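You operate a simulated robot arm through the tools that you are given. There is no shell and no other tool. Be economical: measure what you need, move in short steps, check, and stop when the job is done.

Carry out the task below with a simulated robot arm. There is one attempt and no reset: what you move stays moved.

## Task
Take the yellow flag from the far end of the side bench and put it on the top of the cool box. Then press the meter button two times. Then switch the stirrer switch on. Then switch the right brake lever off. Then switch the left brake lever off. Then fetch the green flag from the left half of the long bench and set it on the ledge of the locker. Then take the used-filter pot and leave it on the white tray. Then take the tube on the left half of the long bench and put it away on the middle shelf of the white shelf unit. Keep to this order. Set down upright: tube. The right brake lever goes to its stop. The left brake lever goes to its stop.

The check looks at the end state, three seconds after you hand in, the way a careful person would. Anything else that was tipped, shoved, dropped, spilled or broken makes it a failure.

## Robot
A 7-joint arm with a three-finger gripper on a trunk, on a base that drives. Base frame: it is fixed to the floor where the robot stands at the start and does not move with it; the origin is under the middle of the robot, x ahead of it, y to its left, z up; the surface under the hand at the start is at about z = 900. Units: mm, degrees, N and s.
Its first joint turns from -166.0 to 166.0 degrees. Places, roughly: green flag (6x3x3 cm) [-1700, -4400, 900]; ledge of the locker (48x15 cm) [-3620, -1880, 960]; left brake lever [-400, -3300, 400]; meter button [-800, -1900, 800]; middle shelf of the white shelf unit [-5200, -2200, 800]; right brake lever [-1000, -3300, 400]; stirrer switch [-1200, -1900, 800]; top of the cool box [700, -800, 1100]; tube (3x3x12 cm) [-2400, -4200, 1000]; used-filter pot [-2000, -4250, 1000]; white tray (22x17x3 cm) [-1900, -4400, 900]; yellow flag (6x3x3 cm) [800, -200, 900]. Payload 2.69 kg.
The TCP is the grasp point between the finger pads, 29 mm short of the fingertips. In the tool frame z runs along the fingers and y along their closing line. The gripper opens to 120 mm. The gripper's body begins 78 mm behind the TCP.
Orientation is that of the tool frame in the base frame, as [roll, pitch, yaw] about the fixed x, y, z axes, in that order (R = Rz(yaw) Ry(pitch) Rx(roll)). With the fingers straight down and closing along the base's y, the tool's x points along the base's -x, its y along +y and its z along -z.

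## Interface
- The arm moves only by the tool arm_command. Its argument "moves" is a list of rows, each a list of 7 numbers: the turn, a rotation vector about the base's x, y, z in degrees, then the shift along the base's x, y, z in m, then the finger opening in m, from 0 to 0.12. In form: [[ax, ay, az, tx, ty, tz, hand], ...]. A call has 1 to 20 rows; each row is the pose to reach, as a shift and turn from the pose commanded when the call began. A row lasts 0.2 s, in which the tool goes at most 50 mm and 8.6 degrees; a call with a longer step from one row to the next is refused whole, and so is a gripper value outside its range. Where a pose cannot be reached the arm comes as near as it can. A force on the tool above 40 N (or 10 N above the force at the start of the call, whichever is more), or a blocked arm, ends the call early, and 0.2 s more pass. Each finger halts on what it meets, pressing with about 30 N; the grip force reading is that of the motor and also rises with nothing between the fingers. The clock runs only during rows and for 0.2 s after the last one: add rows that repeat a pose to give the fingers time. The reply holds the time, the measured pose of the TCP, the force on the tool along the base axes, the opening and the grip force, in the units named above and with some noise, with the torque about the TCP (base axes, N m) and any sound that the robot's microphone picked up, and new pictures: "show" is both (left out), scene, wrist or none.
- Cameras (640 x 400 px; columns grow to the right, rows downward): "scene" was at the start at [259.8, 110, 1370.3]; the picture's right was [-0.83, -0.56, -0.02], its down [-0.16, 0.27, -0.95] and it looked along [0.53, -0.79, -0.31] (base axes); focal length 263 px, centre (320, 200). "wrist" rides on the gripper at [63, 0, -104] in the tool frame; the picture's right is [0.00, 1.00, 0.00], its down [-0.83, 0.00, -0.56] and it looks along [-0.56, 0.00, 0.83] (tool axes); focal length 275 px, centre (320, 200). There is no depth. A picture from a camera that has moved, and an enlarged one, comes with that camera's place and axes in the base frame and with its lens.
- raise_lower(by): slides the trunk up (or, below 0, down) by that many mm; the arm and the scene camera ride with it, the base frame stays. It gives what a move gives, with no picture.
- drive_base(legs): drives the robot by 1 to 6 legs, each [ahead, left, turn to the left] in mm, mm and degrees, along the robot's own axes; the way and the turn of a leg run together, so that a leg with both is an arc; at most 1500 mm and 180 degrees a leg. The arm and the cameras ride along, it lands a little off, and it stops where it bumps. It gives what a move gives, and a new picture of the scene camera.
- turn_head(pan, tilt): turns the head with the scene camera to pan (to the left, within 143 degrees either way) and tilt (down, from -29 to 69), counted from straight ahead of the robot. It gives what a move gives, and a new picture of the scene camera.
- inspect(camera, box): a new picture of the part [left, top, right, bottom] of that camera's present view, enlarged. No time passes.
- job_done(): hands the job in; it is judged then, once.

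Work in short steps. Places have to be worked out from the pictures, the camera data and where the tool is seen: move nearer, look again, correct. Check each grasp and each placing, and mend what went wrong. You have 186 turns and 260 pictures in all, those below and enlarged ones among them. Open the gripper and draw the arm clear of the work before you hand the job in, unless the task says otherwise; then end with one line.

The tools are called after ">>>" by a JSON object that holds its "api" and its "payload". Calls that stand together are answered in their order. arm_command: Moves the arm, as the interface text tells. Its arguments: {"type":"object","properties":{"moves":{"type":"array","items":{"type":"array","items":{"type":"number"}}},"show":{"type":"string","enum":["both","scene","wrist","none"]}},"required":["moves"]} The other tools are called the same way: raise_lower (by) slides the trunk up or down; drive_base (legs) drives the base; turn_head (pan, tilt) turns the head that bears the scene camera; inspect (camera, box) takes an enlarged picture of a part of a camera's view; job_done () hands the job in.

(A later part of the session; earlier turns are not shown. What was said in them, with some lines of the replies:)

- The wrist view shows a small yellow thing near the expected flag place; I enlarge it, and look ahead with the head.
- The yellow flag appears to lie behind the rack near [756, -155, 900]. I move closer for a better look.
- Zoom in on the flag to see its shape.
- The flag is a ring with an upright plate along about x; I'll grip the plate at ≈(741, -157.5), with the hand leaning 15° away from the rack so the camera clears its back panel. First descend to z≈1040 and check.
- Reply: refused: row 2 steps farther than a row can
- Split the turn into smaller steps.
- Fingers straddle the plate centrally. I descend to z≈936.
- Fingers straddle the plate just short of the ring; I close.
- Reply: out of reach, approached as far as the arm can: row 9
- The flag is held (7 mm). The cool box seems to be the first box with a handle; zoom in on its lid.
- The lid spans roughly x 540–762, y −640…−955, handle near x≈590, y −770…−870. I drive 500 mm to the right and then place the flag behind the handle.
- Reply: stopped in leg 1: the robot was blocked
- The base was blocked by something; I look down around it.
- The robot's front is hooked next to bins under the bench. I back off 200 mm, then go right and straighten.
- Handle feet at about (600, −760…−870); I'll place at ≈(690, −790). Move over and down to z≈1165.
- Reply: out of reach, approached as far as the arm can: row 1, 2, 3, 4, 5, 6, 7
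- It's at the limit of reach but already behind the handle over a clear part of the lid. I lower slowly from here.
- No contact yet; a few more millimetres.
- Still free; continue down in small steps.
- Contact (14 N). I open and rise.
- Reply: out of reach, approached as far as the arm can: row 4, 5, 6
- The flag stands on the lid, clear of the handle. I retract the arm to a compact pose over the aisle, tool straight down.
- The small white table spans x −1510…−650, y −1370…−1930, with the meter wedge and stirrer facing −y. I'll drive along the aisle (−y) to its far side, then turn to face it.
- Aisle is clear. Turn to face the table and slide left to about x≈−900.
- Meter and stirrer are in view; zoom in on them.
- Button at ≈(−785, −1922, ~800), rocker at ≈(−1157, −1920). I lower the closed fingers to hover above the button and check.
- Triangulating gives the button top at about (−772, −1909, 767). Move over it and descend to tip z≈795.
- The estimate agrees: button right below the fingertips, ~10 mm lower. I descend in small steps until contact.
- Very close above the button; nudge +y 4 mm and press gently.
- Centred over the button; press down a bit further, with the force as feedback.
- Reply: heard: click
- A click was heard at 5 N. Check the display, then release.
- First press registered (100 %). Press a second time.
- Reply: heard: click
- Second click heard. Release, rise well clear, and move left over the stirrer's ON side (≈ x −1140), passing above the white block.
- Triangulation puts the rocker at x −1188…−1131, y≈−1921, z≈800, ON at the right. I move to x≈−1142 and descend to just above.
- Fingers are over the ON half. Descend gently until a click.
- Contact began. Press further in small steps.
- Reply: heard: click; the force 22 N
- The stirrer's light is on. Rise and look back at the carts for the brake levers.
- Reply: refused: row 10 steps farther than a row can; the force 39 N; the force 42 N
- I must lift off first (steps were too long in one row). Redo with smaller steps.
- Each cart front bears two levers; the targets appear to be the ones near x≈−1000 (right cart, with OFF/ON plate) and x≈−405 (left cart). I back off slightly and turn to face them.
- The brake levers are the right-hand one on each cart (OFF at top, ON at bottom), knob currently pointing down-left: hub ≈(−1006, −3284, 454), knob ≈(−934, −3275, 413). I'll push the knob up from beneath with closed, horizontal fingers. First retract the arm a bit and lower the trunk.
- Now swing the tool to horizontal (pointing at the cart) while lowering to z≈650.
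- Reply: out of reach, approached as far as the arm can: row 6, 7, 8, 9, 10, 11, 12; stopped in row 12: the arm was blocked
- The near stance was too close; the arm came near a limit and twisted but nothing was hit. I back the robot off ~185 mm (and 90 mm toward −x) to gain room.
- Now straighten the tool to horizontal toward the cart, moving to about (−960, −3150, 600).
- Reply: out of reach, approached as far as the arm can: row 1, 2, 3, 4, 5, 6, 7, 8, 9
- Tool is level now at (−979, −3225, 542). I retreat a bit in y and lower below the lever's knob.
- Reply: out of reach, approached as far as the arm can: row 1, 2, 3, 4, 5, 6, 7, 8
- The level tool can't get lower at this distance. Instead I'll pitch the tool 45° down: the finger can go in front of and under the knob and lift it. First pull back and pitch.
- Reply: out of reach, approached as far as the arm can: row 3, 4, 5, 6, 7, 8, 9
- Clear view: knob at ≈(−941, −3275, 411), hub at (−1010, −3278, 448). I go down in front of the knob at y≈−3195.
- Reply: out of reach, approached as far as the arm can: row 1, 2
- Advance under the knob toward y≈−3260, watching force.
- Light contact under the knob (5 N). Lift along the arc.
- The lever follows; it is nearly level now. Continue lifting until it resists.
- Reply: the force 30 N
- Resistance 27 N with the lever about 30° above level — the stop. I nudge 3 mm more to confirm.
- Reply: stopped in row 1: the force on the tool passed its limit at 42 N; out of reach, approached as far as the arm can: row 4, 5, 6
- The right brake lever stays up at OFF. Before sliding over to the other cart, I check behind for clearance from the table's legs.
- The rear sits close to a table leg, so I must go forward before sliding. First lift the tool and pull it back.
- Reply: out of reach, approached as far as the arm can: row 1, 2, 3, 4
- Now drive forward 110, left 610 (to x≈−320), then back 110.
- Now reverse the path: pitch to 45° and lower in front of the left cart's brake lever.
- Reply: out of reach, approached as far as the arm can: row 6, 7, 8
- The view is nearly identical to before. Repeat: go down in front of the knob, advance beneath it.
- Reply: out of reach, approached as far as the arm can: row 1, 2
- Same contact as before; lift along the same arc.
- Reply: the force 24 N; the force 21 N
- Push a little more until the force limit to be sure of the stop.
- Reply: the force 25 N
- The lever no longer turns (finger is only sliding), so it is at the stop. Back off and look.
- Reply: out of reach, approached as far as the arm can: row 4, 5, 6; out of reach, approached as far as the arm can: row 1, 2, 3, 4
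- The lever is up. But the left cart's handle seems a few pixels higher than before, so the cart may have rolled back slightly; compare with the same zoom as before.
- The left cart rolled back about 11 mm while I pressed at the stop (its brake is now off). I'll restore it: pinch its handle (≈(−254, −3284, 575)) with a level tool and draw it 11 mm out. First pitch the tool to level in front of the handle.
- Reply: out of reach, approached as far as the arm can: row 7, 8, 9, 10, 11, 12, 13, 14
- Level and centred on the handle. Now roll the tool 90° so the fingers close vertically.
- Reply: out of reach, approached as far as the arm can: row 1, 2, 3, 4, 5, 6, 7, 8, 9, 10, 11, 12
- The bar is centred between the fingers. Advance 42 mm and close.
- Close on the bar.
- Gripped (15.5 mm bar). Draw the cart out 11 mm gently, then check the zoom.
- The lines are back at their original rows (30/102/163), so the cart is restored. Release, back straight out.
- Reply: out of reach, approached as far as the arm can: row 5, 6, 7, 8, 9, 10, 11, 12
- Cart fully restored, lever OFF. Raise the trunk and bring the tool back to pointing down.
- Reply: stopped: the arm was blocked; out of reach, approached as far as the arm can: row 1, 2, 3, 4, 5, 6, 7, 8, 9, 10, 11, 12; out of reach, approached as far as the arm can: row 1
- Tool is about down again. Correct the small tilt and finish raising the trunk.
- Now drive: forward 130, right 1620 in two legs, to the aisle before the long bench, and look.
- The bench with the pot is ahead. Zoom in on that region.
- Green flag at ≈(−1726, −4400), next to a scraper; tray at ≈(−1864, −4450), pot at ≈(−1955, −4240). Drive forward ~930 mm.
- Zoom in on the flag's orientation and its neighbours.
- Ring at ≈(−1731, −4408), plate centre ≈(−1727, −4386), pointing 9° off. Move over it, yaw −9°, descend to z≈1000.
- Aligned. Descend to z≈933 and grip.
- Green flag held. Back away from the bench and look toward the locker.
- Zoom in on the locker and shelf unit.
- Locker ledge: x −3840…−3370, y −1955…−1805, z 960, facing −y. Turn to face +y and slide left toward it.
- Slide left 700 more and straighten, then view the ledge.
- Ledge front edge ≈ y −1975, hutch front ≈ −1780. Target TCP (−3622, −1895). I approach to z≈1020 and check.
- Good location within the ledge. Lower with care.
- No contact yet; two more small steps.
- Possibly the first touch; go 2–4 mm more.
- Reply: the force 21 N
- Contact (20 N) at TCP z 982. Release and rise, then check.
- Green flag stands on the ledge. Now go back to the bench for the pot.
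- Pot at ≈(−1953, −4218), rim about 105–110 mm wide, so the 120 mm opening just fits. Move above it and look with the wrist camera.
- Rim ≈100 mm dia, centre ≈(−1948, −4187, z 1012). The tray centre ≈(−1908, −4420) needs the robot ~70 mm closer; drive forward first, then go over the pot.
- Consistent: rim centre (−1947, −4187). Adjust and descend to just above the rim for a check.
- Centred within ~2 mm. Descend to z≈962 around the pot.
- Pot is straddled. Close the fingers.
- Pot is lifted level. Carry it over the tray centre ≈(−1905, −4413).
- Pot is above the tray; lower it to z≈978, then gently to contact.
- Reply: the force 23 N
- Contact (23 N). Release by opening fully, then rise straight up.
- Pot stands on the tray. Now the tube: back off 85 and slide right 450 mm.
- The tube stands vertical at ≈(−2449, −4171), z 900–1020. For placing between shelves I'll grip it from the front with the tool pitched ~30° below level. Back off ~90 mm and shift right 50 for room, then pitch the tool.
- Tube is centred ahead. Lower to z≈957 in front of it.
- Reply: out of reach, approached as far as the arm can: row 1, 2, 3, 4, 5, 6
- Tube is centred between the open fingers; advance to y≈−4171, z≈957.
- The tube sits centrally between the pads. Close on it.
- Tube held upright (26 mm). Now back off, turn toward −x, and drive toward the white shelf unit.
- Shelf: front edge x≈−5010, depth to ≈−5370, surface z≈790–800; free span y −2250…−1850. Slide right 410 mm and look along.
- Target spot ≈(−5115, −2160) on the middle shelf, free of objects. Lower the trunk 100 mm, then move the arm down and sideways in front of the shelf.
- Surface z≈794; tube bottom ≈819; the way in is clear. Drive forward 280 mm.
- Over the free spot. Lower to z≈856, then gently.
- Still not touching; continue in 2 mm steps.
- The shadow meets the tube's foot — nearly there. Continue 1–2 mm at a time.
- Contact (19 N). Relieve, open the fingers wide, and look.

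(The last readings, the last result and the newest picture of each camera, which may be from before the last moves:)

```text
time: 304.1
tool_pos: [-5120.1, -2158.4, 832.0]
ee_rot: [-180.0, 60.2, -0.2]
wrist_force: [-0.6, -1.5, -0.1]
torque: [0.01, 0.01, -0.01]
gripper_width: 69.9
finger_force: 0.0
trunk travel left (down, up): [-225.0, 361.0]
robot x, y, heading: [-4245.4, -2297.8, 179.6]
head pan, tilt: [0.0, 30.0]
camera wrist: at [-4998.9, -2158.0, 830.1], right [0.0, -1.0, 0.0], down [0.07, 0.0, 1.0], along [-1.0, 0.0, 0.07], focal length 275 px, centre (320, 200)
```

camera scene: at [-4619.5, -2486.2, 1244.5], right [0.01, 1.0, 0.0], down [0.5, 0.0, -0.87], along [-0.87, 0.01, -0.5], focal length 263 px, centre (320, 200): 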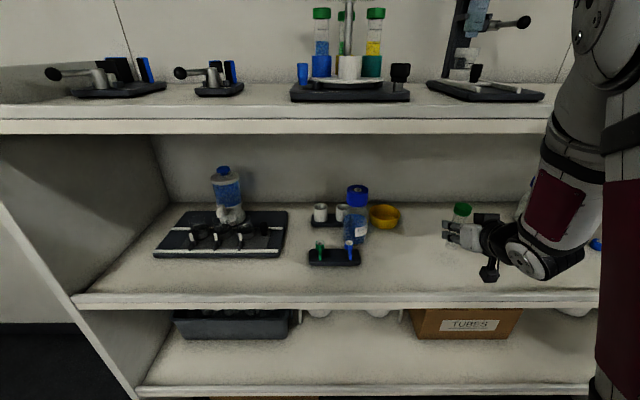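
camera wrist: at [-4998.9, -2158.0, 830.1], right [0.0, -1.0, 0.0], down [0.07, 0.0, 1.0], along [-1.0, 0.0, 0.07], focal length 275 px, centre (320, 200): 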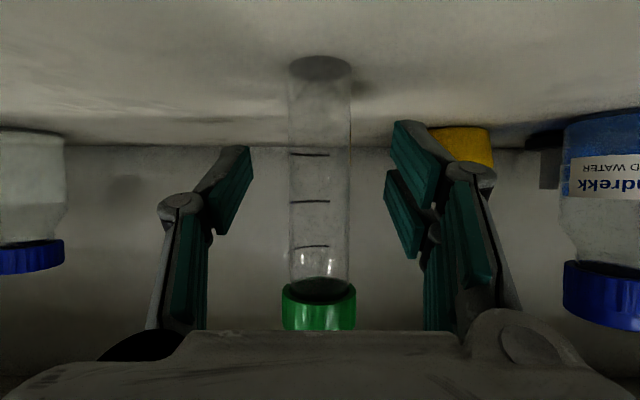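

Tube stands free. Drive straight back 300 mm and check.

>>> {"api": "drive_base", "payload": {"legs": [[-300, 0, 0]]}}

>>> {"api": "inspect", "payload": {"camera": "scene", "box": [360, 100, 560, 260]}}

>>> {"api": "inspect", "payload": {"camera": "wrist", "box": [0, 0, 640, 400]}}

```text
time: 306.2
tool_pos: [-4821.4, -2164.5, 832.2]
ee_rot: [-180.0, 60.2, 0.1]
wrist_force: [-0.2, 0.5, 0.9]
torque: [-0.02, 0.04, 0.02]
gripper_width: 70.1
finger_force: 0.0
trunk travel left (down, up): [-225.0, 361.0]
robot x, y, heading: [-3947.8, -2300.3, 180.1]
head pan, tilt: [0.0, 30.0]
camera scene: at [-4318.8, -2489.5, 1244.5], right [0.0, 1.0, 0.0], down [0.5, 0.0, -0.87], along [-0.87, 0.0, -0.5], focal length 263 px, centre (320, 200)
```

scene: 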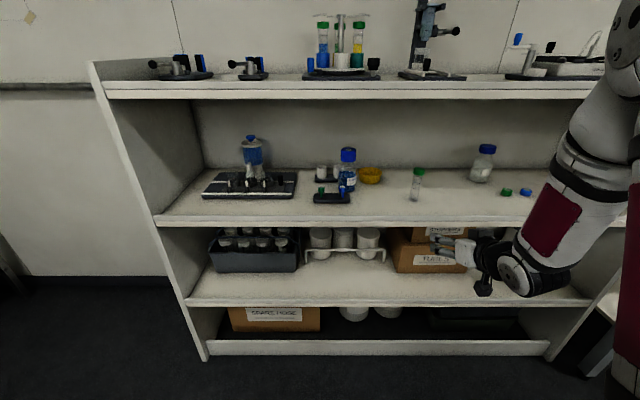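

```text
2.50 times, centred on (460, 180) of scene
camera zoom: at [-4318.8, -2489.5, 1244.5], right [0.0, 1.0, 0.0], down [0.5, 0.0, -0.87], along [-0.87, 0.0, -0.5], focal length 658 px, centre (-30, 250)
```

zoom: 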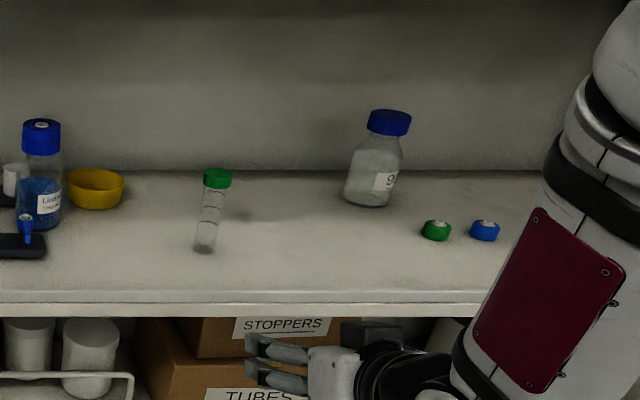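

```text
1.00 times, centred on (320, 200) of wrist (not enlarged: the box is as wide or as high as the picture)
camera zoom: at [-4699.8, -2163.1, 830.2], right [0.0, -1.0, 0.0], down [0.07, 0.0, 1.0], along [-1.0, 0.0, 0.07], focal length 275 px, centre (320, 200)
```

zoom: 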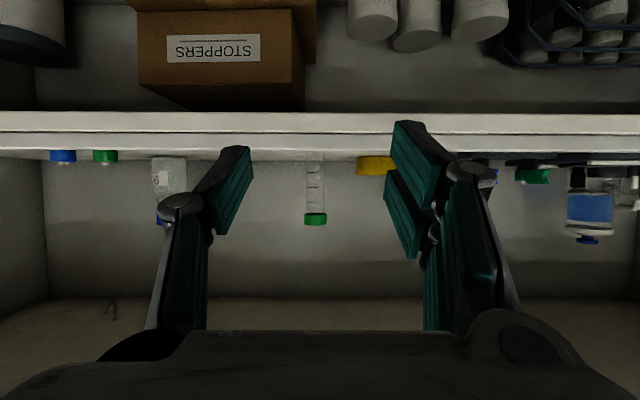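

The tube stands upright on the middle shelf, the gripper is open and the arm is clear. Every step is done, so I hand in.

>>> {"api": "job_done", "payload": {}}

```text
The job is handed in.
```

All eight steps are done in the order given, and the job is handed in. The left cart rolled back about 11 mm when its brake was released, and I drew it back to its original position before going on.
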